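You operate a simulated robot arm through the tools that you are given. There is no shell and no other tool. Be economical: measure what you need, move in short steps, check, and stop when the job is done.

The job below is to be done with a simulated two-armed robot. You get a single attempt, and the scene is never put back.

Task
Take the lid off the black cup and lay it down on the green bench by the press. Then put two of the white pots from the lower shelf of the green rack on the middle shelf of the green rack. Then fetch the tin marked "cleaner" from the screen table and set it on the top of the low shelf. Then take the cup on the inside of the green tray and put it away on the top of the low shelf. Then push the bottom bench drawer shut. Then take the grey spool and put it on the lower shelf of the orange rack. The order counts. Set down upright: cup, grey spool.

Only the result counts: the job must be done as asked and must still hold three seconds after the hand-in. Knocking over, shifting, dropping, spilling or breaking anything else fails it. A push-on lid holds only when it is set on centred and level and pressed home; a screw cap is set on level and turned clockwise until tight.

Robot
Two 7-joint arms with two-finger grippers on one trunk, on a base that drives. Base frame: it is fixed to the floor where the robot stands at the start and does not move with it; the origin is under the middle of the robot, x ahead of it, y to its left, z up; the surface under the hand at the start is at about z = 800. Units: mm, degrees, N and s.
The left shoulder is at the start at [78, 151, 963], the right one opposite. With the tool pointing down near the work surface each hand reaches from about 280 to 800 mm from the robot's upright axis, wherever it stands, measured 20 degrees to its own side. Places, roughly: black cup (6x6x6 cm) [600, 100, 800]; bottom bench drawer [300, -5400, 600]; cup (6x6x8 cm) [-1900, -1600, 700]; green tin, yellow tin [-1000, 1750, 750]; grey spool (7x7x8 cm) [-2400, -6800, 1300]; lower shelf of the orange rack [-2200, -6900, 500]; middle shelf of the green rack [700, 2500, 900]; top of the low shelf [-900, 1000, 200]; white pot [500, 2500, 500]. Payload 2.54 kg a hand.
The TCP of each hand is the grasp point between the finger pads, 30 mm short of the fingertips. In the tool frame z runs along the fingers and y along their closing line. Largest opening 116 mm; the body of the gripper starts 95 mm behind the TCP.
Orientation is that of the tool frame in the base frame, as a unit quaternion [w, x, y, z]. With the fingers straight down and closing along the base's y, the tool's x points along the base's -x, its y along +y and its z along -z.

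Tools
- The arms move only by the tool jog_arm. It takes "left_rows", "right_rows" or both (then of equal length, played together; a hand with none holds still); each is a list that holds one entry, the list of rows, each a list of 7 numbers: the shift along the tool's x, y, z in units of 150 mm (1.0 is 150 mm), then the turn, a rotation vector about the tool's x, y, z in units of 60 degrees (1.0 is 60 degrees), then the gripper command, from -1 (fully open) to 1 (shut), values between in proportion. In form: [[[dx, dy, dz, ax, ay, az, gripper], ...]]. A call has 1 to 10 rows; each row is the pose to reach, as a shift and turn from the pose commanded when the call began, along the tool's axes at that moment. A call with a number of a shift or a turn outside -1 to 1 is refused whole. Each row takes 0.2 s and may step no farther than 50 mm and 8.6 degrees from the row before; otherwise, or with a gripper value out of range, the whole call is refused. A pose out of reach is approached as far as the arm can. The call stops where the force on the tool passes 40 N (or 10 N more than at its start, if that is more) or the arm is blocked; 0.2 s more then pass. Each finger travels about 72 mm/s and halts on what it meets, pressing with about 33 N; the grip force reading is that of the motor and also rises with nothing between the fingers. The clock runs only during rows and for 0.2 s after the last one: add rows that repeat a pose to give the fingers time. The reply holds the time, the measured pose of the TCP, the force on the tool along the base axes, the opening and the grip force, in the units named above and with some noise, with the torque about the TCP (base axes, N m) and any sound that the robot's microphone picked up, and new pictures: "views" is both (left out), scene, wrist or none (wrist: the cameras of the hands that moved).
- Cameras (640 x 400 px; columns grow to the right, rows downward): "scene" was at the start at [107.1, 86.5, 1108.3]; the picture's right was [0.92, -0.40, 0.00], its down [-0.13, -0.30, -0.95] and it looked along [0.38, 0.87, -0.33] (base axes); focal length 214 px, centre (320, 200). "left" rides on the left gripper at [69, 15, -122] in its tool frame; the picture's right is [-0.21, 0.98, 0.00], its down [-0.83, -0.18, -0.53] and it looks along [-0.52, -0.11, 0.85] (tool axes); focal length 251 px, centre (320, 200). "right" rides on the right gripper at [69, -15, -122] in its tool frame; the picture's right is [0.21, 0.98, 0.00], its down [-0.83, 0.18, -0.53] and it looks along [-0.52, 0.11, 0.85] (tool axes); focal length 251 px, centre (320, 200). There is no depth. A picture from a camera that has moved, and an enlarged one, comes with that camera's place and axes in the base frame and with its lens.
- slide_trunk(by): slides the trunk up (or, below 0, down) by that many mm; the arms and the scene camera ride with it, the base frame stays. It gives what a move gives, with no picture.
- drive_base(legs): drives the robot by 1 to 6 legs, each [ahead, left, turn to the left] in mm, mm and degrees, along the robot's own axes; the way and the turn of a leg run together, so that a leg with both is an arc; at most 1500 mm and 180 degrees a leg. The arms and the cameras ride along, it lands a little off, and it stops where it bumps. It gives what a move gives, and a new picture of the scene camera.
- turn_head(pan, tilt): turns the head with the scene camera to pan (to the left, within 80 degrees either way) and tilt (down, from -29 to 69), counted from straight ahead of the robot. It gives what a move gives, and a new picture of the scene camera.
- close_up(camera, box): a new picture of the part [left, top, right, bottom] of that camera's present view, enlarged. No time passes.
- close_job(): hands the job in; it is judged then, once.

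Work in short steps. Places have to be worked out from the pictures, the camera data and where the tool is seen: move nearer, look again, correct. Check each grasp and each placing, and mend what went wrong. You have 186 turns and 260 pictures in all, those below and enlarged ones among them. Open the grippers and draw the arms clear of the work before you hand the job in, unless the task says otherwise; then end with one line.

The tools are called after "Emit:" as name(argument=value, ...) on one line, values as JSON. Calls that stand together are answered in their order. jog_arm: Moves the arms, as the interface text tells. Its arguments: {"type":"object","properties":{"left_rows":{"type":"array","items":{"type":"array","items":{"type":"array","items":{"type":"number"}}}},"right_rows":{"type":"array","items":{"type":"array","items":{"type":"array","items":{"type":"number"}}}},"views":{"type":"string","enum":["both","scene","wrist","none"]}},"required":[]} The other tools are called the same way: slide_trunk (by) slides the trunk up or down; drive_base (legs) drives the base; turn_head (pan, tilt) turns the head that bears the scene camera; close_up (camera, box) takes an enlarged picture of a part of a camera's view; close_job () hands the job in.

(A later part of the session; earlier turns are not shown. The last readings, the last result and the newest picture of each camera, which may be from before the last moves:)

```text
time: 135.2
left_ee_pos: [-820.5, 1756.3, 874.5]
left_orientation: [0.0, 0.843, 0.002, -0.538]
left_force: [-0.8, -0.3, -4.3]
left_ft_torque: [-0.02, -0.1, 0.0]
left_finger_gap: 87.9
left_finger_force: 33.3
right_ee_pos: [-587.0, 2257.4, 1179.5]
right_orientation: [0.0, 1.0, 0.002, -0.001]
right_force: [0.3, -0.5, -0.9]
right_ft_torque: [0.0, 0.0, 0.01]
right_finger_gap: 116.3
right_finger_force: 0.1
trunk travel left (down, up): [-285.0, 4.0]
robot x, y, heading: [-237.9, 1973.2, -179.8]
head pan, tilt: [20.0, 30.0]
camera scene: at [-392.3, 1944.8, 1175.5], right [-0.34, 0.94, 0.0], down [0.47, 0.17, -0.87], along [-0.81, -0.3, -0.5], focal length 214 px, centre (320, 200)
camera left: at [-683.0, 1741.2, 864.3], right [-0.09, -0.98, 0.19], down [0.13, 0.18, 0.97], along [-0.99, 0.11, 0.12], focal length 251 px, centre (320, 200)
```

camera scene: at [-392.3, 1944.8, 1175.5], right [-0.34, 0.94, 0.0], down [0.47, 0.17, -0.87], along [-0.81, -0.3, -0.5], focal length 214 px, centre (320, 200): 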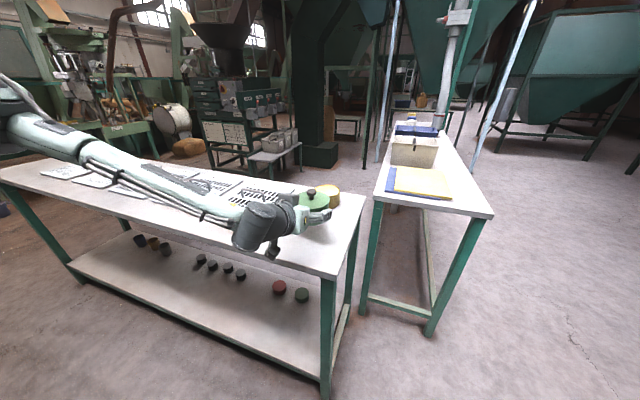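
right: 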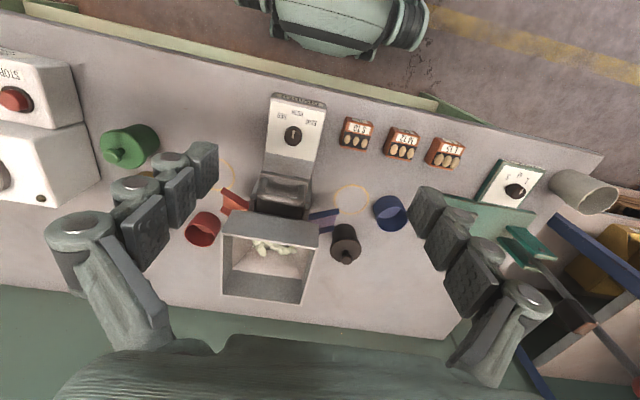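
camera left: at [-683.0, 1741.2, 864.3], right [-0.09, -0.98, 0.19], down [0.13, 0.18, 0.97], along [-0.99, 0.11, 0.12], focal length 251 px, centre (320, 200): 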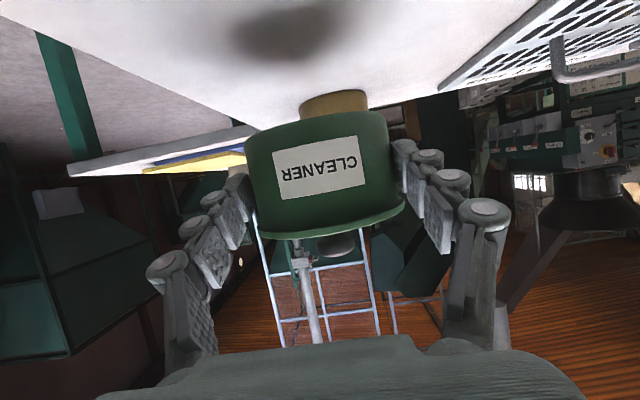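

Held, lid on. I back off 200 mm from the table and strafe left (−y) 375 mm to face the free part of the low shelf.

Emit:
drive_base(legs=[[-200, 0, 0], [0, 375, 0]])

Emit:
slide_trunk(by=-285)

```text
time: 140.6
left_ee_pos: [-619.8, 1380.7, 874.9]
left_orientation: [-0.001, 0.843, 0.001, -0.538]
left_force: [0.6, 0.3, -4.8]
left_ft_torque: [0.04, -0.13, 0.0]
left_finger_gap: 88.3
left_finger_force: 33.1
right_ee_pos: [-385.5, 1884.8, 1180.2]
right_orientation: [0.0, 1.0, 0.001, -0.001]
right_force: [0.5, 0.6, 0.4]
right_ft_torque: [0.01, -0.01, 0.04]
right_finger_gap: 115.9
right_finger_force: 0.1
trunk travel left (down, up): [-285.0, 4.0]
robot x, y, heading: [-43.9, 1599.7, -179.9]
head pan, tilt: [20.0, 30.0]
camera scene: at [-191.2, 1570.5, 1175.6], right [-0.34, 0.94, 0.0], down [0.47, 0.17, -0.87], along [-0.81, -0.3, -0.5], focal length 214 px, centre (320, 200)
```

scene: 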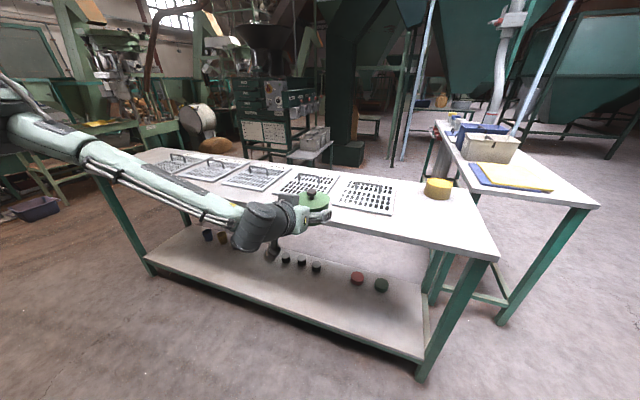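

```text
time: 143.5
left_ee_pos: [-618.7, 1382.1, 590.7]
left_orientation: [0.001, 0.843, 0.003, -0.538]
left_force: [-0.7, -0.1, -4.6]
left_ft_torque: [0.01, -0.12, 0.01]
left_finger_gap: 87.9
left_finger_force: 32.8
right_ee_pos: [-385.9, 1883.9, 895.3]
right_orientation: [0.001, 1.0, 0.001, -0.002]
right_force: [0.1, -0.4, -0.3]
right_ft_torque: [0.0, 0.01, 0.02]
right_finger_gap: 115.7
right_finger_force: 0.0
trunk travel left (down, up): [0.0, 289.0]
robot x, y, heading: [-34.2, 1599.6, -179.8]
head pan, tilt: [20.0, 30.0]
```

I lower the arm along the tool x (pulling in) in steps, keeping the tin upright.

Emit:
jog_arm(left_rows=[[[0.2, -0.1, 0, 0, 0, 0, 0.3], [0.4, -0.2, 0, 0, 0, 0, 0.3], [0.6, -0.3, 0, 0, 0, 0, 0.3], [0.8, -0.4, 0, 0, 0, 0, 0.3], [1, -0.45, 0, 0, 0, 0, 0.3], [1, -0.45, 0, 0, 0, 0, 0.3]]], views="none")

Emit:
jog_arm(left_rows=[[[0.2, 0, 0, 0, 0, 0, 0.3], [0.4, 0, 0, 0, 0, 0, 0.3], [0.6, 0, 0, 0, 0, 0, 0.3], [0.8, 0, 0, 0, 0, 0, 0.3], [1, 0, 0, 0, 0, 0, 0.3], [1, 0, 0, 0, 0, 0, 0.3]]])

```text
time: 144.9
left_ee_pos: [-565.7, 1411.9, 502.2]
left_orientation: [0.0, 0.843, 0.002, -0.538]
left_force: [0.9, -0.1, -4.3]
left_ft_torque: [0.01, -0.12, 0.0]
left_finger_gap: 88.1
left_finger_force: 33.4
left hand out of reach, approached as far as the arm can: row 3, 4, 5, 6
right_ee_pos: [-385.6, 1883.3, 894.6]
right_orientation: [0.0, 1.0, 0.001, 0.0]
right_force: [-0.9, 0.3, 0.5]
right_ft_torque: [0.01, 0.0, 0.0]
right_finger_gap: 116.0
right_finger_force: 0.2
trunk travel left (down, up): [0.0, 289.0]
robot x, y, heading: [-39.4, 1598.4, -179.8]
head pan, tilt: [20.0, 30.0]
```

```text
time: 146.3
left_ee_pos: [-530.6, 1359.2, 473.8]
left_orientation: [-0.001, 0.844, 0.002, -0.537]
left_force: [-0.8, -0.4, -4.6]
left_ft_torque: [-0.02, -0.12, -0.02]
left_finger_gap: 87.8
left_finger_force: 32.9
left hand out of reach, approached as far as the arm can: row 1, 2, 3, 4, 5, 6
right_ee_pos: [-385.6, 1884.7, 893.7]
right_orientation: [-0.001, 1.0, 0.0, -0.001]
right_force: [1.3, -0.3, -0.2]
right_ft_torque: [0.03, 0.01, 0.03]
right_finger_gap: 116.0
right_finger_force: 0.0
trunk travel left (down, up): [0.0, 289.0]
robot x, y, heading: [-37.7, 1602.6, -179.9]
head pan, tilt: [20.0, 30.0]
camera scene: at [-191.1, 1570.7, 890.6], right [-0.34, 0.94, 0.0], down [0.47, 0.17, -0.87], along [-0.81, -0.3, -0.5], focal length 214 px, centre (320, 200)
camera left: at [-393.6, 1344.4, 463.8], right [-0.09, -0.98, 0.19], down [0.13, 0.18, 0.97], along [-0.99, 0.11, 0.12], focal length 251 px, centre (320, 200)
```

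scene: 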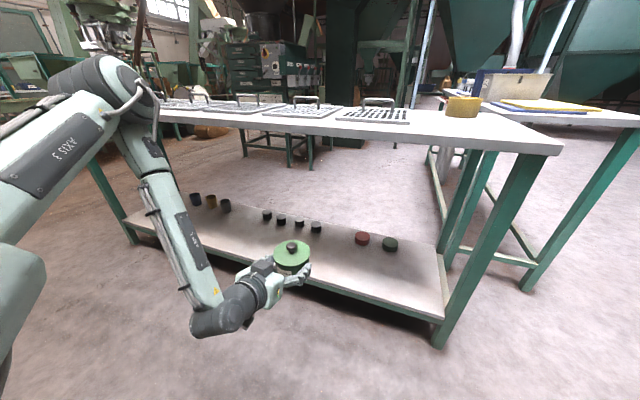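
left: 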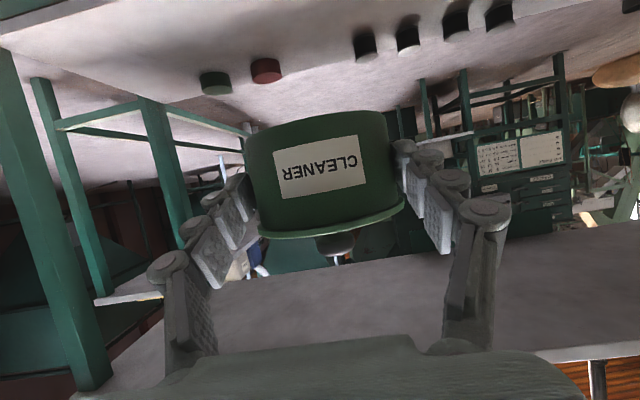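

The wrist limit bites when the arm is folded. I go lower with the arm more extended instead: to about [-628,1434,400].

Emit:
jog_arm(left_rows=[[[0, 0, 0.25, 0, 0, 0, 0.3], [0, -0.15, 0.5, 0, 0, 0, 0.3], [0.05, -0.35, 0.7, 0, 0, 0, 0.3], [0.1, -0.5, 0.8, 0, 0, 0, 0.3], [0.173, -0.5, 0.8, 0, 0, 0, 0.3], [0.173, -0.5, 0.8, 0, 0, 0, 0.3]]])

```text
time: 147.7
left_ee_pos: [-625.6, 1385.3, 482.3]
left_orientation: [-0.001, 0.843, 0.002, -0.538]
left_force: [-1.1, -0.2, -3.7]
left_ft_torque: [0.01, -0.13, -0.01]
left_finger_gap: 87.7
left_finger_force: 33.4
left hand out of reach, approached as far as the arm can: row 1, 2, 3, 4, 5, 6
right_ee_pos: [-385.1, 1884.0, 894.3]
right_orientation: [0.0, 1.0, 0.0, 0.0]
right_force: [0.7, -1.2, 0.3]
right_ft_torque: [0.02, -0.03, 0.02]
right_finger_gap: 116.0
right_finger_force: 0.0
trunk travel left (down, up): [0.0, 289.0]
robot x, y, heading: [-38.3, 1598.5, -179.9]
head pan, tilt: [20.0, 30.0]
camera scene: at [-191.1, 1570.7, 890.6], right [-0.34, 0.94, 0.0], down [0.47, 0.17, -0.87], along [-0.81, -0.3, -0.5], focal length 214 px, centre (320, 200)
camera left: at [-488.1, 1371.5, 470.6], right [-0.09, -0.98, 0.19], down [0.13, 0.18, 0.97], along [-0.99, 0.11, 0.12], focal length 251 px, centre (320, 200)
```

scene: 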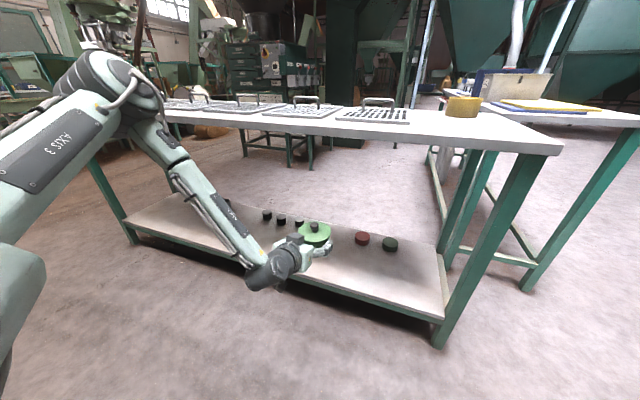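
left: 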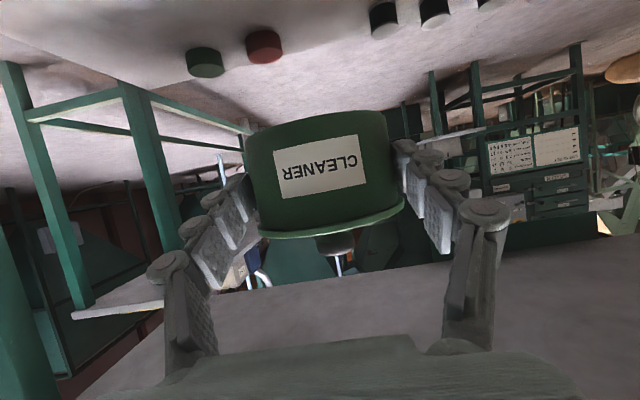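

I test whether a steeper tool frees the reach: rotate 20° steeper (tin tilting in the air) and lower.

Emit:
jog_arm(left_rows=[[[0, 0, 0, 0, 0.125, 0, 0.3], [0, 0, 0, 0, 0.25, 0, 0.3], [0, 0, 0, 0, 0.333, 0, 0.3], [0.2, 0, 0.09, 0, 0.333, 0, 0.3], [0.4, 0, 0.18, 0, 0.333, 0, 0.3], [0.6, 0, 0.27, 0, 0.333, 0, 0.3], [0.8, 0, 0.36, 0, 0.333, 0, 0.3], [0.8, 0, 0.36, 0, 0.333, 0, 0.3]]], views="scene")

```text
time: 149.5
left_ee_pos: [-612.6, 1360.6, 402.5]
left_orientation: [-0.001, 0.924, 0.002, -0.383]
left_force: [0.1, 0.8, -3.7]
left_ft_torque: [0.03, -0.1, 0.02]
left_finger_gap: 87.9
left_finger_force: 32.7
left hand out of reach, approached as far as the arm can: row 5, 6, 7, 8
right_ee_pos: [-385.8, 1884.6, 894.3]
right_orientation: [0.0, 1.0, 0.001, 0.0]
right_force: [-0.2, 0.3, 0.1]
right_ft_torque: [-0.03, 0.0, -0.03]
right_finger_gap: 116.1
right_finger_force: 0.0
trunk travel left (down, up): [0.0, 289.0]
robot x, y, heading: [-38.3, 1599.4, -180.0]
head pan, tilt: [20.0, 30.0]
camera scene: at [-191.1, 1570.7, 890.6], right [-0.34, 0.94, 0.0], down [0.47, 0.17, -0.87], along [-0.81, -0.3, -0.5], focal length 214 px, centre (320, 200)
```

scene: 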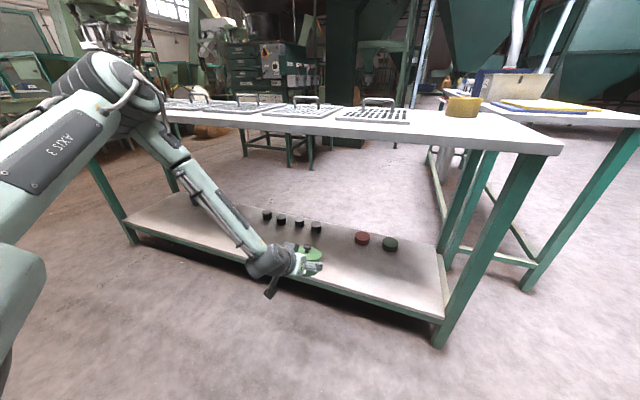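

I use the empty right hand to probe how low the arm can reach with the tool vertical.

Emit:
jog_arm(right_rows=[[[0, 0, 0.25, 0, 0, 0, -1], [0, 0, 0.5, 0, 0, 0, -1], [0, 0, 0.75, 0, 0, 0, -1], [0, 0, 1, 0, 0, 0, -1], [0, 0, 1, 0, 0, 0, -1]]], views="none")

Emit:
jog_arm(right_rows=[[[0, 0, 0.25, 0, 0, 0, -1], [0, 0, 0.5, 0, 0, 0, -1], [0, 0, 0.75, 0, 0, 0, -1], [0, 0, 1, 0, 0, 0, -1], [0, 0, 1, 0, 0, 0, -1]]], views="none")

Emit:
jog_arm(right_rows=[[[0, 0, 0.25, 0, 0, 0, -1], [0, 0, 0.5, 0, 0, 0, -1], [0, 0, 0.75, 0, 0, 0, -1], [0, 0, 1, 0, 0, 0, -1], [0, 0, 1, 0, 0, 0, -1]]], views="none")

Emit:
jog_arm(right_rows=[[[0, 0, 0.25, 0, 0, 0, -1], [0, 0, 0.5, 0, 0, 0, -1], [0, 0, 0.75, 0, 0, 0, -1], [0, 0, 1, 0, 0, 0, -1], [0, 0, 1, 0, 0, 0, -1]]], views="scene")

```text
time: 150.7
left_ee_pos: [-613.9, 1359.7, 404.2]
left_orientation: [0.0, 0.924, 0.002, -0.383]
left_force: [-0.1, -0.1, -4.5]
left_ft_torque: [0.01, -0.07, -0.01]
left_finger_gap: 87.8
left_finger_force: 33.5
right_ee_pos: [-385.3, 1882.4, 744.8]
right_orientation: [-0.002, 1.0, 0.001, 0.0]
right_force: [0.0, 0.7, 0.2]
right_ft_torque: [0.0, 0.0, -0.02]
right_finger_gap: 116.0
right_finger_force: 0.0
trunk travel left (down, up): [0.0, 289.0]
robot x, y, heading: [-37.4, 1605.0, -180.0]
head pan, tilt: [20.0, 30.0]
```

```text
time: 151.9
left_ee_pos: [-615.1, 1361.0, 403.1]
left_orientation: [-0.002, 0.924, 0.0, -0.383]
left_force: [-0.3, 0.1, -4.1]
left_ft_torque: [-0.02, -0.09, 0.0]
left_finger_gap: 87.7
left_finger_force: 32.9
right_ee_pos: [-386.2, 1884.9, 593.3]
right_orientation: [0.0, 1.0, 0.002, -0.001]
right_force: [0.3, -0.5, -0.2]
right_ft_torque: [0.02, 0.02, 0.0]
right_finger_gap: 115.9
right_finger_force: 0.0
trunk travel left (down, up): [0.0, 289.0]
robot x, y, heading: [-39.4, 1604.1, -180.2]
head pan, tilt: [20.0, 30.0]
```

```text
time: 153.1
left_ee_pos: [-614.2, 1360.2, 403.3]
left_orientation: [-0.001, 0.924, 0.002, -0.383]
left_force: [-0.1, -0.4, -5.1]
left_ft_torque: [0.04, -0.13, 0.02]
left_finger_gap: 88.0
left_finger_force: 32.9
right_ee_pos: [-386.2, 1883.4, 444.1]
right_orientation: [0.0, 1.0, 0.001, 0.0]
right_force: [-0.2, 1.0, -0.5]
right_ft_torque: [-0.02, 0.0, -0.03]
right_finger_gap: 116.3
right_finger_force: 0.1
trunk travel left (down, up): [0.0, 289.0]
robot x, y, heading: [-42.8, 1596.4, -180.0]
head pan, tilt: [20.0, 30.0]
```

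```text
time: 154.3
left_ee_pos: [-614.1, 1359.6, 401.8]
left_orientation: [-0.001, 0.924, 0.001, -0.382]
left_force: [0.5, -0.2, -4.8]
left_ft_torque: [-0.01, -0.1, -0.04]
left_finger_gap: 88.1
left_finger_force: 33.1
right_ee_pos: [-387.3, 1885.1, 293.3]
right_orientation: [0.001, 1.0, 0.002, -0.001]
right_force: [0.4, -0.3, -1.1]
right_ft_torque: [0.01, -0.02, 0.0]
right_finger_gap: 116.3
right_finger_force: 0.1
trunk travel left (down, up): [0.0, 289.0]
robot x, y, heading: [-40.4, 1602.1, -179.8]
head pan, tilt: [20.0, 30.0]
camera scene: at [-191.1, 1570.7, 890.6], right [-0.34, 0.94, 0.0], down [0.47, 0.17, -0.87], along [-0.81, -0.3, -0.5], focal length 214 px, centre (320, 200)
```

scene: 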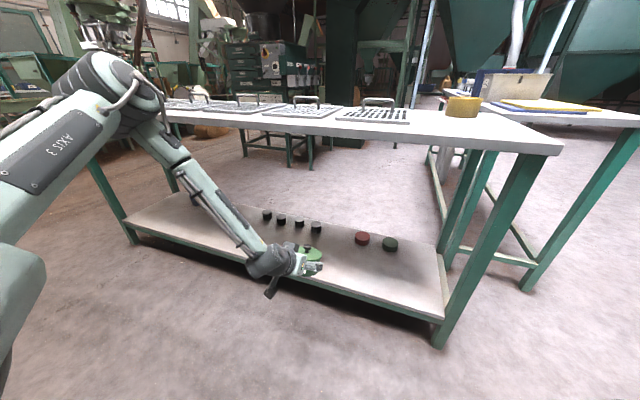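

Tool-vertical reaches z 293 easily. I probe how far ahead it reaches, then how much tilt is possible there.

Emit:
jog_arm(right_rows=[[[0, 0, 0.25, 0, 0, 0, -1], [-0.25, 0, 0.25, 0, 0, 0, -1], [-0.5, 0, 0.25, 0, 0, 0, -1], [-0.75, 0, 0.25, 0, 0, 0, -1], [-1, 0, 0.25, 0, 0, 0, -1], [-1, 0, 0.25, 0, 0, 0, -1]]], views="none")

Emit:
jog_arm(right_rows=[[[0, 0, 0, 0, -0.14, 0, -1], [0, 0, 0, 0, -0.28, 0, -1], [0, 0, 0, 0, -0.42, 0, -1], [0, 0, 0, 0, -0.56, 0, -1], [0, 0, 0, 0, -0.7, 0, -1], [0, 0, 0, 0, -0.83, 0, -1], [0, 0, 0, 0, -0.97, 0, -1]]], views="none")

```text
time: 155.7
left_ee_pos: [-613.3, 1359.3, 402.1]
left_orientation: [0.001, 0.924, 0.003, -0.383]
left_force: [-0.2, 0.2, -5.0]
left_ft_torque: [0.0, -0.11, 0.04]
left_finger_gap: 87.7
left_finger_force: 32.5
right_ee_pos: [-536.9, 1884.9, 256.9]
right_orientation: [0.0, 1.0, 0.002, -0.001]
right_force: [-0.4, 0.0, -0.7]
right_ft_torque: [0.0, -0.03, 0.0]
right_finger_gap: 116.3
right_finger_force: 0.1
trunk travel left (down, up): [0.0, 289.0]
robot x, y, heading: [-40.3, 1600.7, -179.8]
head pan, tilt: [20.0, 30.0]
```

```text
time: 157.3
left_ee_pos: [-613.5, 1359.6, 402.6]
left_orientation: [-0.001, 0.924, 0.002, -0.383]
left_force: [0.0, -0.5, -4.9]
left_ft_torque: [0.01, -0.08, -0.02]
left_finger_gap: 87.7
left_finger_force: 33.2
right_ee_pos: [-543.6, 1862.4, 261.0]
right_orientation: [0.012, 0.959, 0.015, -0.281]
right_force: [0.0, 0.8, -0.7]
right_ft_torque: [0.01, -0.02, 0.0]
right_finger_gap: 115.9
right_finger_force: 0.1
right hand out of reach, approached as far as the arm can: row 4, 5, 6, 7
trunk travel left (down, up): [0.0, 289.0]
robot x, y, heading: [-39.7, 1601.5, -180.1]
head pan, tilt: [20.0, 30.0]
```

Tilt at shelf height is limited to about 32° from vertical, so I'll set the tin's far edge down first and let it settle flat. First I return the right hand to a high, safe pose.

Emit:
jog_arm(right_rows=[[[0.01, 0, -0.2, 0, 0.13, 0, -1], [0.02, 0, -0.4, 0, 0.26, 0, -1], [0.03, 0, -0.6, 0, 0.4, 0, -1], [0.04, 0, -0.8, 0, 0.54, 0, -1], [0.055, 0.15, -0.905, 0, 0.545, 0, -1]]], views="none")

Emit:
jog_arm(right_rows=[[[0.1, 0, -0.3, 0, 0, 0, -1], [0.2, 0, -0.6, 0, 0, 0, -1], [0.3, 0, -0.9, 0, 0, 0, -1], [0.4, 0, -1, 0, 0, 0, -1]]], views="none")

Emit:
jog_arm(right_rows=[[[0, 0, -0.3, 0, 0, 0, -1], [0, 0, -0.6, 0, 0, 0, -1], [0, 0, -0.9, 0, 0, 0, -1], [0, 0, -1, 0, 0, 0, -1]]], views="none")

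Emit:
jog_arm(right_rows=[[[0, 0, -0.3, 0, 0, 0, -1], [0, 0, -0.6, 0, 0, 0, -1], [0, 0, -0.9, 0, 0, 0, -1], [0, 0, -1, 0, 0, 0, -1]]], views="none")

Emit:
jog_arm(right_rows=[[[0, 0, -0.3, 0, 0, 0, -1], [0, 0, -0.6, 0, 0, 0, -1], [0, 0, -0.6, 0, 0, 0, -1]]], views="none")

```text
time: 158.5
left_ee_pos: [-613.9, 1359.5, 403.2]
left_orientation: [0.0, 0.924, 0.002, -0.383]
left_force: [1.0, 0.1, -4.9]
left_ft_torque: [0.04, -0.09, -0.01]
left_finger_gap: 87.6
left_finger_force: 33.0
right_ee_pos: [-461.8, 1846.4, 372.7]
right_orientation: [0.008, 1.0, 0.018, 0.001]
right_force: [0.2, 0.1, 0.8]
right_ft_torque: [0.01, 0.0, -0.02]
right_finger_gap: 116.3
right_finger_force: 0.0
trunk travel left (down, up): [0.0, 289.0]
robot x, y, heading: [-40.4, 1598.4, -180.2]
head pan, tilt: [20.0, 30.0]
```

```text
time: 159.5
left_ee_pos: [-613.9, 1360.6, 403.6]
left_orientation: [-0.001, 0.924, 0.001, -0.383]
left_force: [-0.1, -0.1, -5.0]
left_ft_torque: [0.04, -0.13, 0.0]
left_finger_gap: 87.7
left_finger_force: 32.8
right_ee_pos: [-400.9, 1851.3, 521.5]
right_orientation: [0.009, 1.0, 0.018, 0.0]
right_force: [0.5, 0.8, -0.1]
right_ft_torque: [-0.02, 0.01, -0.03]
right_finger_gap: 115.9
right_finger_force: 0.0
trunk travel left (down, up): [0.0, 289.0]
robot x, y, heading: [-37.6, 1602.5, -179.6]
head pan, tilt: [20.0, 30.0]
```

```text
time: 160.5
left_ee_pos: [-614.5, 1360.8, 403.6]
left_orientation: [-0.001, 0.924, 0.002, -0.382]
left_force: [0.2, 0.4, -4.7]
left_ft_torque: [0.03, -0.12, 0.02]
left_finger_gap: 87.5
left_finger_force: 33.0
right_ee_pos: [-403.2, 1852.7, 672.2]
right_orientation: [0.008, 1.0, 0.018, 0.001]
right_force: [1.0, 0.9, -0.7]
right_ft_torque: [-0.01, -0.01, 0.03]
right_finger_gap: 115.9
right_finger_force: 0.1
trunk travel left (down, up): [0.0, 289.0]
robot x, y, heading: [-35.5, 1602.3, -180.1]
head pan, tilt: [20.0, 30.0]
```

```text
time: 161.5
left_ee_pos: [-614.0, 1360.9, 403.5]
left_orientation: [0.0, 0.924, 0.003, -0.382]
left_force: [-0.4, -0.4, -4.9]
left_ft_torque: [0.0, -0.1, 0.02]
left_finger_gap: 87.8
left_finger_force: 33.0
right_ee_pos: [-403.6, 1855.3, 821.4]
right_orientation: [0.009, 1.0, 0.018, 0.001]
right_force: [0.6, 0.1, 0.9]
right_ft_torque: [-0.03, -0.02, 0.04]
right_finger_gap: 116.0
right_finger_force: 0.1
trunk travel left (down, up): [0.0, 289.0]
robot x, y, heading: [-36.5, 1600.5, -179.7]
head pan, tilt: [20.0, 30.0]
```

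```text
time: 162.3
left_ee_pos: [-615.7, 1360.6, 403.2]
left_orientation: [0.0, 0.924, 0.003, -0.383]
left_force: [-0.4, 0.3, -5.1]
left_ft_torque: [-0.02, -0.08, 0.0]
left_finger_gap: 87.7
left_finger_force: 32.7
right_ee_pos: [-404.3, 1857.7, 911.9]
right_orientation: [0.008, 1.0, 0.019, 0.0]
right_force: [-0.4, 0.3, 0.2]
right_ft_torque: [0.0, -0.01, -0.01]
right_finger_gap: 115.9
right_finger_force: 0.1
trunk travel left (down, up): [0.0, 289.0]
robot x, y, heading: [-39.8, 1601.7, -179.9]
head pan, tilt: [20.0, 30.0]
```

Now the left hand: down and in toward [-540,1440,270], at about 38° from vertical.

Emit:
jog_arm(left_rows=[[[0.2, -0.1, 0.05, 0, 0.06, 0, 0.3], [0.4, -0.2, 0.1, 0, 0.117, 0, 0.3], [0.6, -0.33, 0.17, 0, 0.117, 0, 0.3], [0.8, -0.45, 0.23, 0, 0.117, 0, 0.3], [0.975, -0.53, 0.28, 0, 0.117, 0, 0.3], [0.975, -0.53, 0.28, 0, 0.117, 0, 0.3]]])

```text
time: 163.7
left_ee_pos: [-549.6, 1373.2, 387.3]
left_orientation: [-0.001, 0.946, 0.002, -0.325]
left_force: [0.8, 0.0, -5.0]
left_ft_torque: [-0.01, -0.1, 0.01]
left_finger_gap: 87.7
left_finger_force: 33.3
left hand out of reach, approached as far as the arm can: row 1, 2, 3, 4, 5, 6
right_ee_pos: [-404.6, 1857.0, 912.3]
right_orientation: [0.008, 1.0, 0.018, 0.001]
right_force: [-0.6, -0.1, -0.4]
right_ft_torque: [-0.02, 0.0, 0.0]
right_finger_gap: 115.6
right_finger_force: 0.0
trunk travel left (down, up): [0.0, 289.0]
robot x, y, heading: [-41.7, 1601.5, -179.9]
head pan, tilt: [20.0, 30.0]
camera scene: at [-191.1, 1570.7, 890.6], right [-0.34, 0.94, 0.0], down [0.47, 0.17, -0.87], along [-0.81, -0.3, -0.5], focal length 214 px, centre (320, 200)
camera left: at [-422.0, 1358.0, 440.4], right [-0.17, -0.98, 0.13], down [-0.32, 0.18, 0.93], along [-0.93, 0.11, -0.34], focal length 251 px, centre (320, 200)
```

scene: 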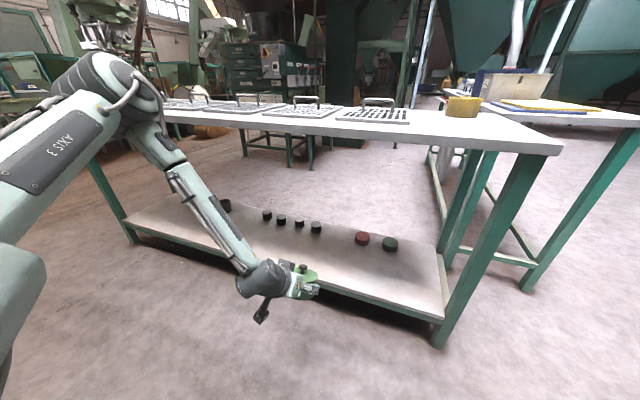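
left: 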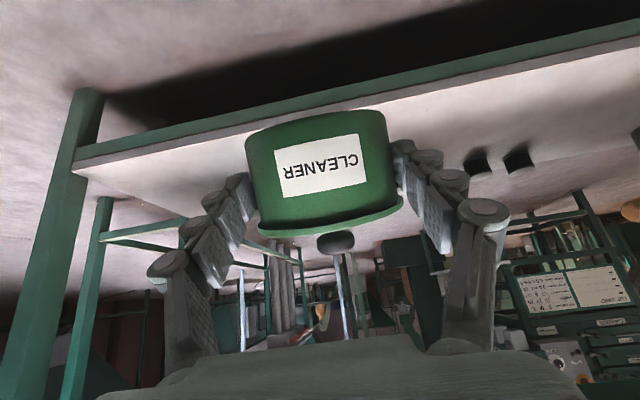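

The right hand managed it with more lateral offset, so I try the left with y offset ~290 and 33° tilt.

Emit:
jog_arm(left_rows=[[[0, 0.2, 0, 0, 0.04, 0, 0.3], [0, 0.39, 0, 0, 0.083, 0, 0.3], [0.15, 0.39, 0.16, 0, 0.083, 0, 0.3], [0.3, 0.39, 0.32, 0, 0.083, 0, 0.3], [0.45, 0.39, 0.48, 0, 0.083, 0, 0.3], [0.53, 0.39, 0.575, 0, 0.083, 0, 0.3], [0.53, 0.39, 0.575, 0, 0.083, 0, 0.3]]], views="scene")

```text
time: 165.3
left_ee_pos: [-540.0, 1298.5, 341.5]
left_orientation: [-0.001, 0.958, 0.003, -0.285]
left_force: [-0.1, 0.1, -5.0]
left_ft_torque: [0.01, -0.07, -0.01]
left_finger_gap: 87.8
left_finger_force: 32.4
left hand out of reach, approached as far as the arm can: row 4, 5, 6, 7
right_ee_pos: [-405.1, 1857.2, 910.5]
right_orientation: [0.008, 1.0, 0.018, 0.0]
right_force: [-0.2, -0.4, -0.1]
right_ft_torque: [0.03, 0.0, 0.0]
right_finger_gap: 116.4
right_finger_force: 0.1
trunk travel left (down, up): [0.0, 289.0]
robot x, y, heading: [-42.1, 1598.7, -179.9]
head pan, tilt: [20.0, 30.0]
camera scene: at [-191.1, 1570.6, 890.6], right [-0.34, 0.94, 0.0], down [0.47, 0.17, -0.87], along [-0.81, -0.3, -0.5], focal length 214 px, centre (320, 200)
```

scene: 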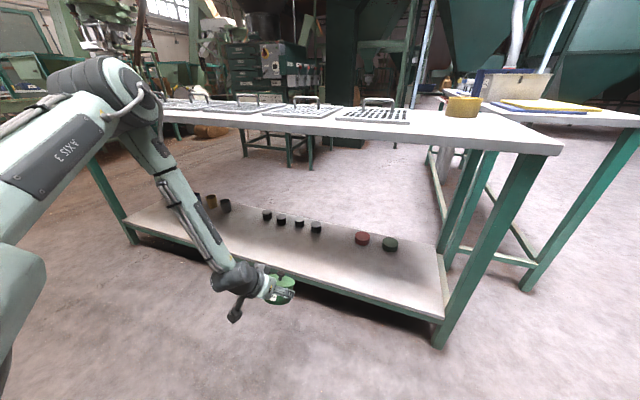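

The left elbow is in an unfavourable posture. I go back up, bring the tool to vertical as the right arm had, then descend again.

Emit:
jog_arm(left_rows=[[[-0.04, 0, -0.25, 0, 0.1, 0, 0.3], [-0.08, 0, -0.5, 0, 0.22, 0, 0.3], [-0.12, 0, -0.75, 0, 0.34, 0, 0.3], [-0.173, 0, -1, 0, 0.46, 0, 0.3], [-0.173, 0, -1, 0, 0.55, 0, 0.3]]], views="none")

Emit:
jog_arm(left_rows=[[[0.15, 0, -0.25, 0, 0, 0, 0.3], [0.3, 0, -0.5, 0, 0, 0, 0.3], [0.45, 0, -0.75, 0, 0, 0, 0.3], [0.6, 0, -0.9, 0, 0, 0, 0.3], [0.6, 0, -1, 0, 0, 0, 0.3], [0.6, 0, -1, 0, 0, 0, 0.3]]], views="scene")

```text
time: 166.5
left_ee_pos: [-479.3, 1301.0, 482.6]
left_orientation: [-0.001, 1.0, 0.002, 0.001]
left_force: [0.4, 0.1, -4.6]
left_ft_torque: [0.03, -0.03, 0.02]
left_finger_gap: 87.2
left_finger_force: 32.7
right_ee_pos: [-404.9, 1855.6, 910.3]
right_orientation: [0.007, 1.0, 0.019, 0.0]
right_force: [-0.6, -0.6, -0.2]
right_ft_torque: [0.02, 0.03, -0.01]
right_finger_gap: 115.9
right_finger_force: 0.0
trunk travel left (down, up): [0.0, 289.0]
robot x, y, heading: [-43.3, 1601.6, -180.0]
head pan, tilt: [20.0, 30.0]
```

```text
time: 167.9
left_ee_pos: [-388.9, 1299.6, 632.1]
left_orientation: [-0.001, 1.0, 0.002, -0.001]
left_force: [-0.3, 1.1, -5.0]
left_ft_torque: [0.01, -0.03, 0.0]
left_finger_gap: 87.6
left_finger_force: 33.3
right_ee_pos: [-405.5, 1856.3, 911.3]
right_orientation: [0.008, 1.0, 0.019, 0.0]
right_force: [-0.3, 0.3, -0.2]
right_ft_torque: [-0.02, 0.03, 0.03]
right_finger_gap: 116.1
right_finger_force: 0.0
trunk travel left (down, up): [0.0, 289.0]
robot x, y, heading: [-39.2, 1599.9, -179.8]
head pan, tilt: [20.0, 30.0]
camera scene: at [-191.0, 1570.7, 890.6], right [-0.34, 0.94, 0.0], down [0.47, 0.17, -0.87], along [-0.81, -0.3, -0.5], focal length 214 px, centre (320, 200)
```

scene: 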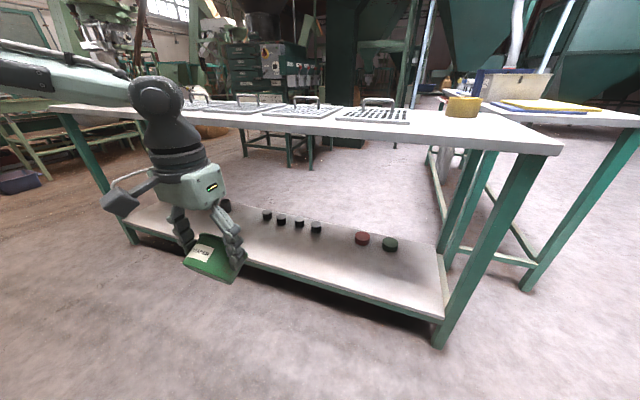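

Good posture now. I descend vertically to about z 280.

Emit:
jog_arm(left_rows=[[[0, 0, 0.25, 0, 0, 0, 0.3], [0, 0, 0.5, 0, 0, 0, 0.3], [0, 0, 0.75, 0, 0, 0, 0.3], [0, 0, 1, 0, 0, 0, 0.3]]], views="none")

Emit:
jog_arm(left_rows=[[[-0.1, 0, 0.25, 0, 0, 0, 0.3], [-0.25, 0, 0.5, 0, 0, 0, 0.3], [-0.4, 0, 0.75, 0, 0, 0, 0.3], [-0.5, 0, 1, 0, 0, 0, 0.3]]], views="none")

Emit:
jog_arm(left_rows=[[[-0.2, 0, 0.1, 0, -0.13, 0, 0.3], [-0.4, 0, 0.2, 0, -0.26, 0, 0.3], [-0.5, 0, 0.3, 0, -0.39, 0, 0.3], [-0.5, 0, 0.4, 0, -0.52, 0, 0.3], [-0.5, 0, 0.4, 0, -0.55, 0, 0.3]]], views="both")

```text
time: 168.9
left_ee_pos: [-387.7, 1300.7, 481.4]
left_orientation: [-0.001, 1.0, 0.002, -0.001]
left_force: [0.9, 0.0, -4.0]
left_ft_torque: [-0.02, -0.04, -0.03]
left_finger_gap: 87.1
left_finger_force: 32.8
right_ee_pos: [-403.3, 1856.2, 912.4]
right_orientation: [0.008, 1.0, 0.018, 0.0]
right_force: [-0.2, 0.9, 0.5]
right_ft_torque: [-0.04, 0.01, -0.04]
right_finger_gap: 116.0
right_finger_force: 0.0
trunk travel left (down, up): [0.0, 289.0]
robot x, y, heading: [-34.5, 1604.5, -180.1]
head pan, tilt: [20.0, 30.0]
```

```text
time: 169.9
left_ee_pos: [-464.0, 1300.1, 330.8]
left_orientation: [-0.002, 1.0, 0.002, -0.002]
left_force: [0.4, 0.5, -4.7]
left_ft_torque: [0.06, 0.01, -0.03]
left_finger_gap: 87.5
left_finger_force: 33.0
right_ee_pos: [-405.3, 1856.1, 911.8]
right_orientation: [0.008, 1.0, 0.018, 0.0]
right_force: [-0.4, 0.5, -0.1]
right_ft_torque: [-0.02, 0.03, 0.01]
right_finger_gap: 116.1
right_finger_force: 0.1
trunk travel left (down, up): [0.0, 289.0]
robot x, y, heading: [-39.7, 1600.6, -179.7]
head pan, tilt: [20.0, 30.0]
```

```text
time: 171.1
left_ee_pos: [-534.4, 1284.0, 335.8]
left_orientation: [-0.002, 0.959, 0.002, -0.284]
left_force: [0.0, -0.2, -3.5]
left_ft_torque: [0.0, -0.1, -0.02]
left_finger_gap: 87.1
left_finger_force: 33.4
left hand out of reach, approached as far as the arm can: row 2, 3, 4, 5
right_ee_pos: [-404.6, 1856.0, 912.0]
right_orientation: [0.007, 1.0, 0.018, 0.0]
right_force: [-0.9, -0.3, -0.6]
right_ft_torque: [-0.01, 0.0, -0.02]
right_finger_gap: 115.9
right_finger_force: 0.0
trunk travel left (down, up): [0.0, 289.0]
robot x, y, heading: [-39.8, 1599.9, -179.9]
head pan, tilt: [20.0, 30.0]
camera scene: at [-191.1, 1570.6, 890.6], right [-0.34, 0.94, 0.0], down [0.47, 0.17, -0.87], along [-0.81, -0.3, -0.5], focal length 214 px, centre (320, 200)
camera left: at [-412.1, 1269.2, 401.6], right [-0.18, -0.98, 0.11], down [-0.4, 0.18, 0.9], along [-0.9, 0.11, -0.42], focal length 251 px, centre (320, 200)
```

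scene: 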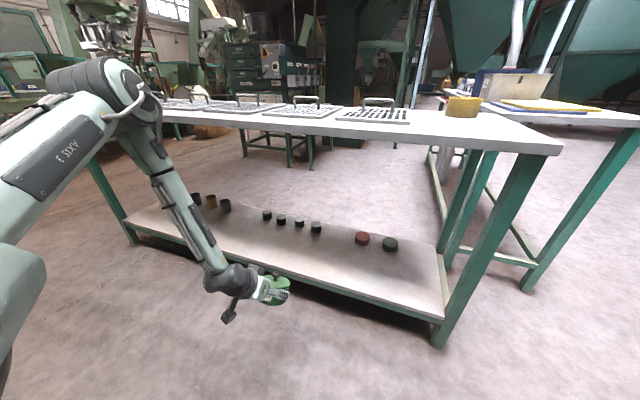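
left: 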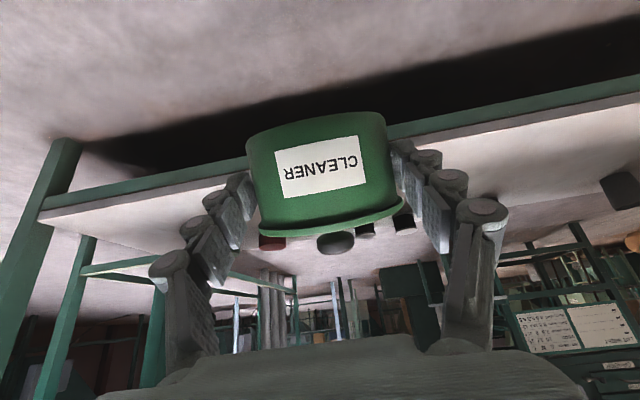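

I mirror the right arm's exact sequence: vertical at rel (497, 285), z 270, then tilt.

Emit:
jog_arm(left_rows=[[[0, 0, 0, 0, 0.13, 0, 0.3], [0, 0, 0, 0, 0.26, 0, 0.3], [0, -0.1, 0, 0, 0.39, 0, 0.3], [0.12, -0.21, 0.18, 0, 0.5, 0, 0.3], [0.24, -0.21, 0.37, 0, 0.55, 0, 0.3], [0.24, -0.21, 0.37, 0, 0.55, 0, 0.3]]], views="none")

Emit:
jog_arm(left_rows=[[[0, 0, 0, 0, -0.13, 0, 0.3], [0, 0, 0, 0, -0.26, 0, 0.3], [0, 0, 0, 0, -0.39, 0, 0.3], [0, 0, 0, 0, -0.52, 0, 0.3], [0, 0, 0, 0, -0.6, 0, 0.3]]], views="wrist")

```text
time: 172.5
left_ee_pos: [-514.4, 1297.1, 325.7]
left_orientation: [-0.001, 1.0, 0.001, -0.001]
left_force: [0.1, -0.2, -4.2]
left_ft_torque: [0.06, -0.03, 0.01]
left_finger_gap: 86.9
left_finger_force: 33.4
left hand out of reach, approached as far as the arm can: row 4, 5, 6
right_ee_pos: [-403.6, 1856.7, 910.1]
right_orientation: [0.009, 1.0, 0.019, 0.0]
right_force: [-0.1, -0.1, -0.1]
right_ft_torque: [0.01, 0.0, -0.05]
right_finger_gap: 116.1
right_finger_force: 0.0
trunk travel left (down, up): [0.0, 289.0]
robot x, y, heading: [-38.4, 1600.9, -179.8]
head pan, tilt: [20.0, 30.0]
```

```text
time: 173.7
left_ee_pos: [-514.7, 1291.3, 346.2]
left_orientation: [-0.001, 0.951, 0.001, -0.31]
left_force: [-0.3, -0.2, -3.3]
left_ft_torque: [-0.02, -0.1, 0.0]
left_finger_gap: 86.5
left_finger_force: 32.8
left hand out of reach, approached as far as the arm can: row 4, 5
right_ee_pos: [-404.5, 1855.2, 911.0]
right_orientation: [0.008, 1.0, 0.018, 0.0]
right_force: [-0.1, -0.4, -0.2]
right_ft_torque: [0.03, 0.02, 0.03]
right_finger_gap: 116.2
right_finger_force: 0.1
trunk travel left (down, up): [0.0, 289.0]
robot x, y, heading: [-38.6, 1599.8, -179.8]
head pan, tilt: [20.0, 30.0]
camera left: at [-389.5, 1277.1, 404.5], right [-0.17, -0.98, 0.12], down [-0.35, 0.18, 0.92], along [-0.92, 0.11, -0.38], focal length 251 px, centre (320, 200)
```

left: 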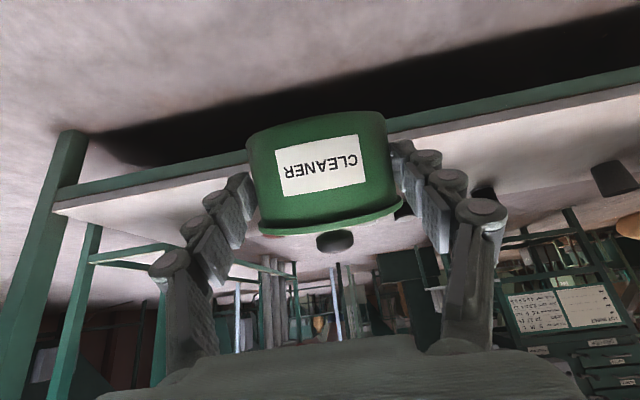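

Left posture won't go low enough with this side grip, and grip slips slightly. New plan: return tin to table, remove the lid, carry body and lid separately with vertical tools and press the lid on at the shelf. First raise the trunk and go back.

Emit:
slide_trunk(by=285)

Emit:
jog_arm(left_rows=[[[0, 0, -0.2, 0, -0.13, 0, 0.3], [0, 0, -0.4, 0, -0.26, 0, 0.3], [-0.15, 0, -0.6, 0, -0.39, 0, 0.3], [-0.3, 0.0, -0.8, 0, -0.485, 0, 0.3], [-0.5, 0.0, -0.9, 0, -0.485, 0, 0.3], [-0.7, 0, -1, 0, -0.485, 0, 0.3], [-0.7, 0, -1, 0, -0.485, 0, 0.3]]])

```text
time: 176.5
left_ee_pos: [-515.6, 1290.9, 630.6]
left_orientation: [-0.001, 0.951, 0.002, -0.309]
left_force: [0.0, 0.4, -5.1]
left_ft_torque: [0.01, -0.14, 0.01]
left_finger_gap: 86.4
left_finger_force: 32.6
right_ee_pos: [-405.1, 1855.3, 1196.2]
right_orientation: [0.008, 1.0, 0.018, 0.0]
right_force: [-0.1, -0.1, 0.1]
right_ft_torque: [0.02, 0.01, -0.03]
right_finger_gap: 115.9
right_finger_force: 0.1
trunk travel left (down, up): [-285.0, 4.0]
robot x, y, heading: [-39.9, 1603.3, -179.7]
head pan, tilt: [20.0, 30.0]
```

```text
time: 178.1
left_ee_pos: [-517.1, 1288.4, 809.8]
left_orientation: [-0.001, 0.843, 0.002, -0.538]
left_force: [0.5, -0.2, -4.7]
left_ft_torque: [0.0, -0.13, -0.01]
left_finger_gap: 86.5
left_finger_force: 32.7
left hand out of reach, approached as far as the arm can: row 2, 6, 7
right_ee_pos: [-404.3, 1857.7, 1197.8]
right_orientation: [0.008, 1.0, 0.019, 0.0]
right_force: [0.1, -0.8, -0.6]
right_ft_torque: [0.0, -0.02, 0.02]
right_finger_gap: 116.0
right_finger_force: 0.0
trunk travel left (down, up): [-285.0, 4.0]
robot x, y, heading: [-40.6, 1602.1, -179.9]
head pan, tilt: [20.0, 30.0]
camera scene: at [-191.2, 1570.5, 1175.5], right [-0.34, 0.94, 0.0], down [0.47, 0.17, -0.87], along [-0.81, -0.3, -0.5], focal length 214 px, centre (320, 200)
camera left: at [-378.9, 1273.1, 799.0], right [-0.09, -0.98, 0.19], down [0.14, 0.18, 0.97], along [-0.99, 0.11, 0.12], focal length 251 px, centre (320, 200)
```

scene: 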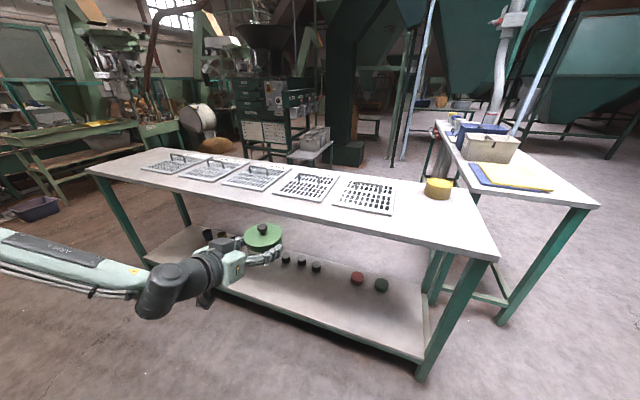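
left: 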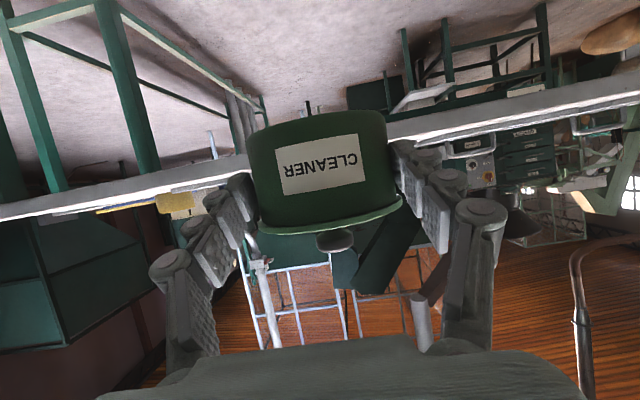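

The pose is upright again. I raise 60 and extend 100, then drive back to the table end.

Emit:
jog_arm(left_rows=[[[-0.2, 0, 0.1, 0, 0, 0, 0.3], [-0.4, 0, 0.2, 0, 0, 0, 0.3], [-0.6, 0, 0.35, 0, 0, 0, 0.3], [-0.64, -0.1, 0.437, 0, 0, 0, 0.3], [-0.64, -0.1, 0.437, 0, 0, 0, 0.3]]], views="none")

Emit:
drive_base(legs=[[0, -420, 0]])

```text
time: 179.3
left_ee_pos: [-615.6, 1303.0, 869.4]
left_orientation: [-0.001, 0.844, 0.002, -0.537]
left_force: [-0.3, 0.3, -4.0]
left_ft_torque: [0.0, -0.16, 0.0]
left_finger_gap: 86.2
left_finger_force: 33.1
right_ee_pos: [-405.5, 1856.1, 1196.4]
right_orientation: [0.008, 1.0, 0.018, 0.0]
right_force: [-0.5, -0.8, -0.5]
right_ft_torque: [0.01, 0.04, 0.0]
right_finger_gap: 115.7
right_finger_force: 0.3
trunk travel left (down, up): [-285.0, 4.0]
robot x, y, heading: [-40.1, 1599.2, -180.1]
head pan, tilt: [20.0, 30.0]
```

```text
time: 183.9
left_ee_pos: [-615.8, 1718.1, 869.7]
left_orientation: [0.0, 0.843, 0.003, -0.538]
left_force: [0.2, 0.1, -5.1]
left_ft_torque: [0.01, -0.15, -0.04]
left_finger_gap: 86.1
left_finger_force: 33.1
right_ee_pos: [-406.1, 2272.3, 1196.7]
right_orientation: [0.008, 1.0, 0.019, 0.0]
right_force: [0.6, 0.1, -0.5]
right_ft_torque: [-0.01, 0.03, 0.02]
right_finger_gap: 116.3
right_finger_force: 0.0
trunk travel left (down, up): [-285.0, 4.0]
robot x, y, heading: [-43.0, 2020.0, -179.8]
head pan, tilt: [20.0, 30.0]
camera scene: at [-192.3, 1987.6, 1175.6], right [-0.35, 0.94, 0.0], down [0.47, 0.17, -0.87], along [-0.81, -0.3, -0.5], focal length 214 px, centre (320, 200)
```

scene: 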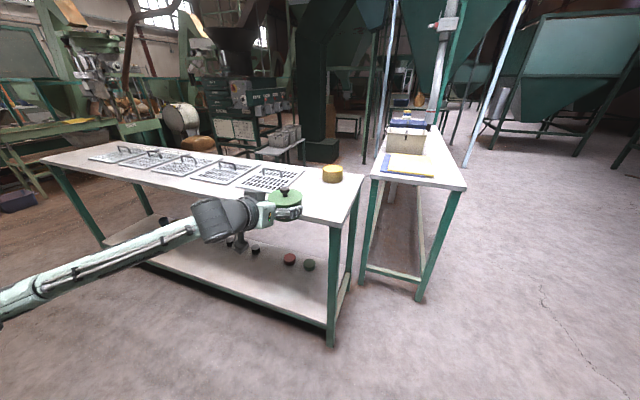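

The elbow is now in a low posture, which may allow the low reach. I test: trunk down, then lower the hand.

Emit:
slide_trunk(by=-285)

Emit:
jog_arm(left_rows=[[[0.25, 0, 0.1, 0, 0, 0, 0.3], [0.5, 0, 0.2, 0, 0, 0, 0.3], [0.75, 0, 0.3, 0, 0, 0, 0.3], [1, 0, 0.4, 0, 0, 0, 0.3], [1, 0, 0.4, 0, 0, 0, 0.3]]], views="scene")

```text
time: 186.8
left_ee_pos: [-615.2, 1718.4, 585.2]
left_orientation: [0.0, 0.843, 0.003, -0.538]
left_force: [-0.6, -0.6, -4.7]
left_ft_torque: [-0.01, -0.14, 0.01]
left_finger_gap: 86.1
left_finger_force: 33.4
right_ee_pos: [-407.7, 2273.2, 911.5]
right_orientation: [0.008, 1.0, 0.02, 0.0]
right_force: [-0.2, 0.2, -0.3]
right_ft_torque: [0.0, 0.02, -0.02]
right_finger_gap: 115.9
right_finger_force: 0.0
trunk travel left (down, up): [0.0, 289.0]
robot x, y, heading: [-40.8, 2016.8, -179.7]
head pan, tilt: [20.0, 30.0]
```

```text
time: 188.0
left_ee_pos: [-606.8, 1719.1, 421.9]
left_orientation: [0.001, 0.843, 0.004, -0.538]
left_force: [0.3, -0.2, -4.7]
left_ft_torque: [-0.01, -0.17, 0.03]
left_finger_gap: 86.0
left_finger_force: 33.0
right_ee_pos: [-406.9, 2273.3, 911.6]
right_orientation: [0.008, 1.0, 0.019, 0.0]
right_force: [-1.1, 0.7, 0.3]
right_ft_torque: [-0.03, 0.01, -0.03]
right_finger_gap: 116.0
right_finger_force: 0.1
trunk travel left (down, up): [0.0, 289.0]
robot x, y, heading: [-39.6, 2018.7, -179.6]
head pan, tilt: [20.0, 30.0]
camera scene: at [-192.2, 1987.6, 890.6], right [-0.35, 0.94, 0.0], down [0.47, 0.17, -0.87], along [-0.81, -0.3, -0.5], focal length 214 px, centre (320, 200)
```

scene: 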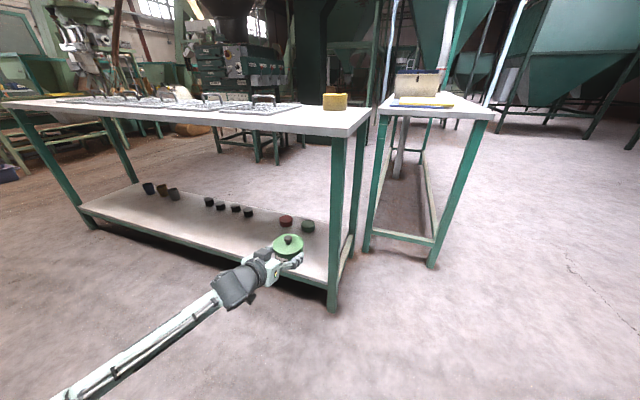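

Elbow-down works: z 422 with no limit. I continue down.

Emit:
jog_arm(left_rows=[[[0.25, 0, 0.1, 0, 0, 0, 0.3], [0.5, 0, 0.2, 0, 0, 0, 0.3], [0.75, 0, 0.3, 0, 0, 0, 0.3], [0.97, 0, 0.4, 0, 0, 0, 0.3], [0.97, 0, 0.4, 0, 0, 0, 0.3]]], views="scene")

```text
time: 189.2
left_ee_pos: [-600.7, 1720.1, 266.9]
left_orientation: [0.001, 0.843, 0.003, -0.538]
left_force: [-0.1, -0.8, -4.4]
left_ft_torque: [-0.02, -0.12, 0.05]
left_finger_gap: 85.8
left_finger_force: 32.6
right_ee_pos: [-407.0, 2273.2, 911.2]
right_orientation: [0.008, 1.0, 0.019, 0.001]
right_force: [0.4, 0.1, 0.1]
right_ft_torque: [-0.01, -0.02, -0.03]
right_finger_gap: 116.0
right_finger_force: 0.1
trunk travel left (down, up): [0.0, 289.0]
robot x, y, heading: [-39.5, 2021.4, -180.0]
head pan, tilt: [20.0, 30.0]
camera scene: at [-192.2, 1987.6, 890.6], right [-0.35, 0.94, 0.0], down [0.47, 0.17, -0.87], along [-0.81, -0.3, -0.5], focal length 214 px, centre (320, 200)
```

scene: 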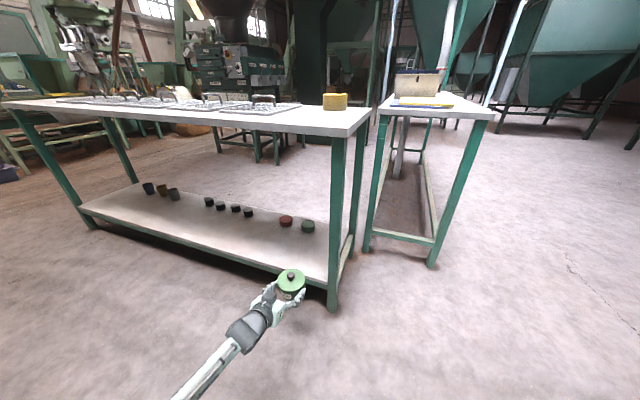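

Now at z 267. I strafe left 90 mm and drive ahead 225 mm to bring the tin over the shelf.

Emit:
drive_base(legs=[[0, 90, 0], [225, 0, 0]])

Emit:
close_up(camera="left", box=[0, 0, 640, 400])

```text
time: 192.0
left_ee_pos: [-825.9, 1630.5, 265.9]
left_orientation: [-0.001, 0.843, 0.002, -0.538]
left_force: [-0.9, 0.4, -4.9]
left_ft_torque: [-0.01, -0.16, -0.01]
left_finger_gap: 85.7
left_finger_force: 33.0
right_ee_pos: [-630.5, 2182.6, 911.2]
right_orientation: [0.007, 1.0, 0.018, 0.0]
right_force: [0.2, -0.3, 0.7]
right_ft_torque: [0.01, -0.03, 0.03]
right_finger_gap: 116.0
right_finger_force: 0.2
trunk travel left (down, up): [0.0, 289.0]
robot x, y, heading: [-260.8, 1927.2, -180.0]
head pan, tilt: [20.0, 30.0]
camera scene: at [-416.5, 1897.3, 890.6], right [-0.34, 0.94, 0.0], down [0.47, 0.17, -0.87], along [-0.81, -0.3, -0.5], focal length 214 px, centre (320, 200)
```

scene: 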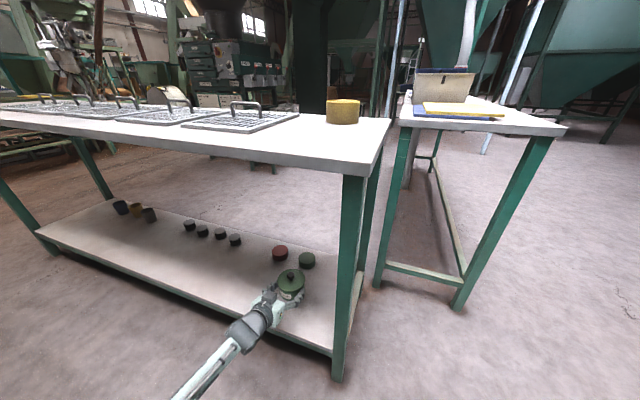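

```text
1.00 times, centred on (320, 200) of left (not enlarged: the box is as wide or as high as the picture)
camera zoom: at [-687.6, 1616.7, 255.3], right [-0.09, -0.98, 0.19], down [0.14, 0.18, 0.97], along [-0.99, 0.11, 0.12], focal length 251 px, centre (320, 200)
```

zoom: 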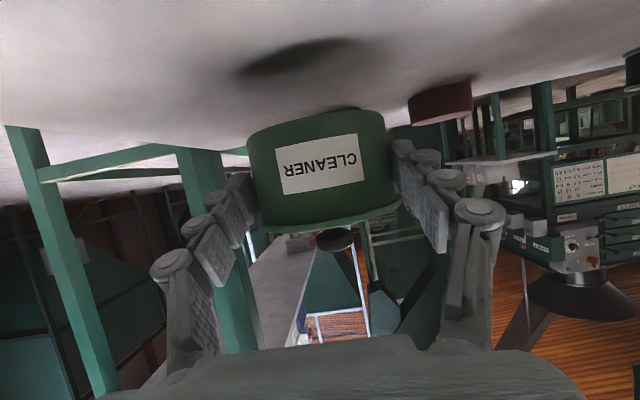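

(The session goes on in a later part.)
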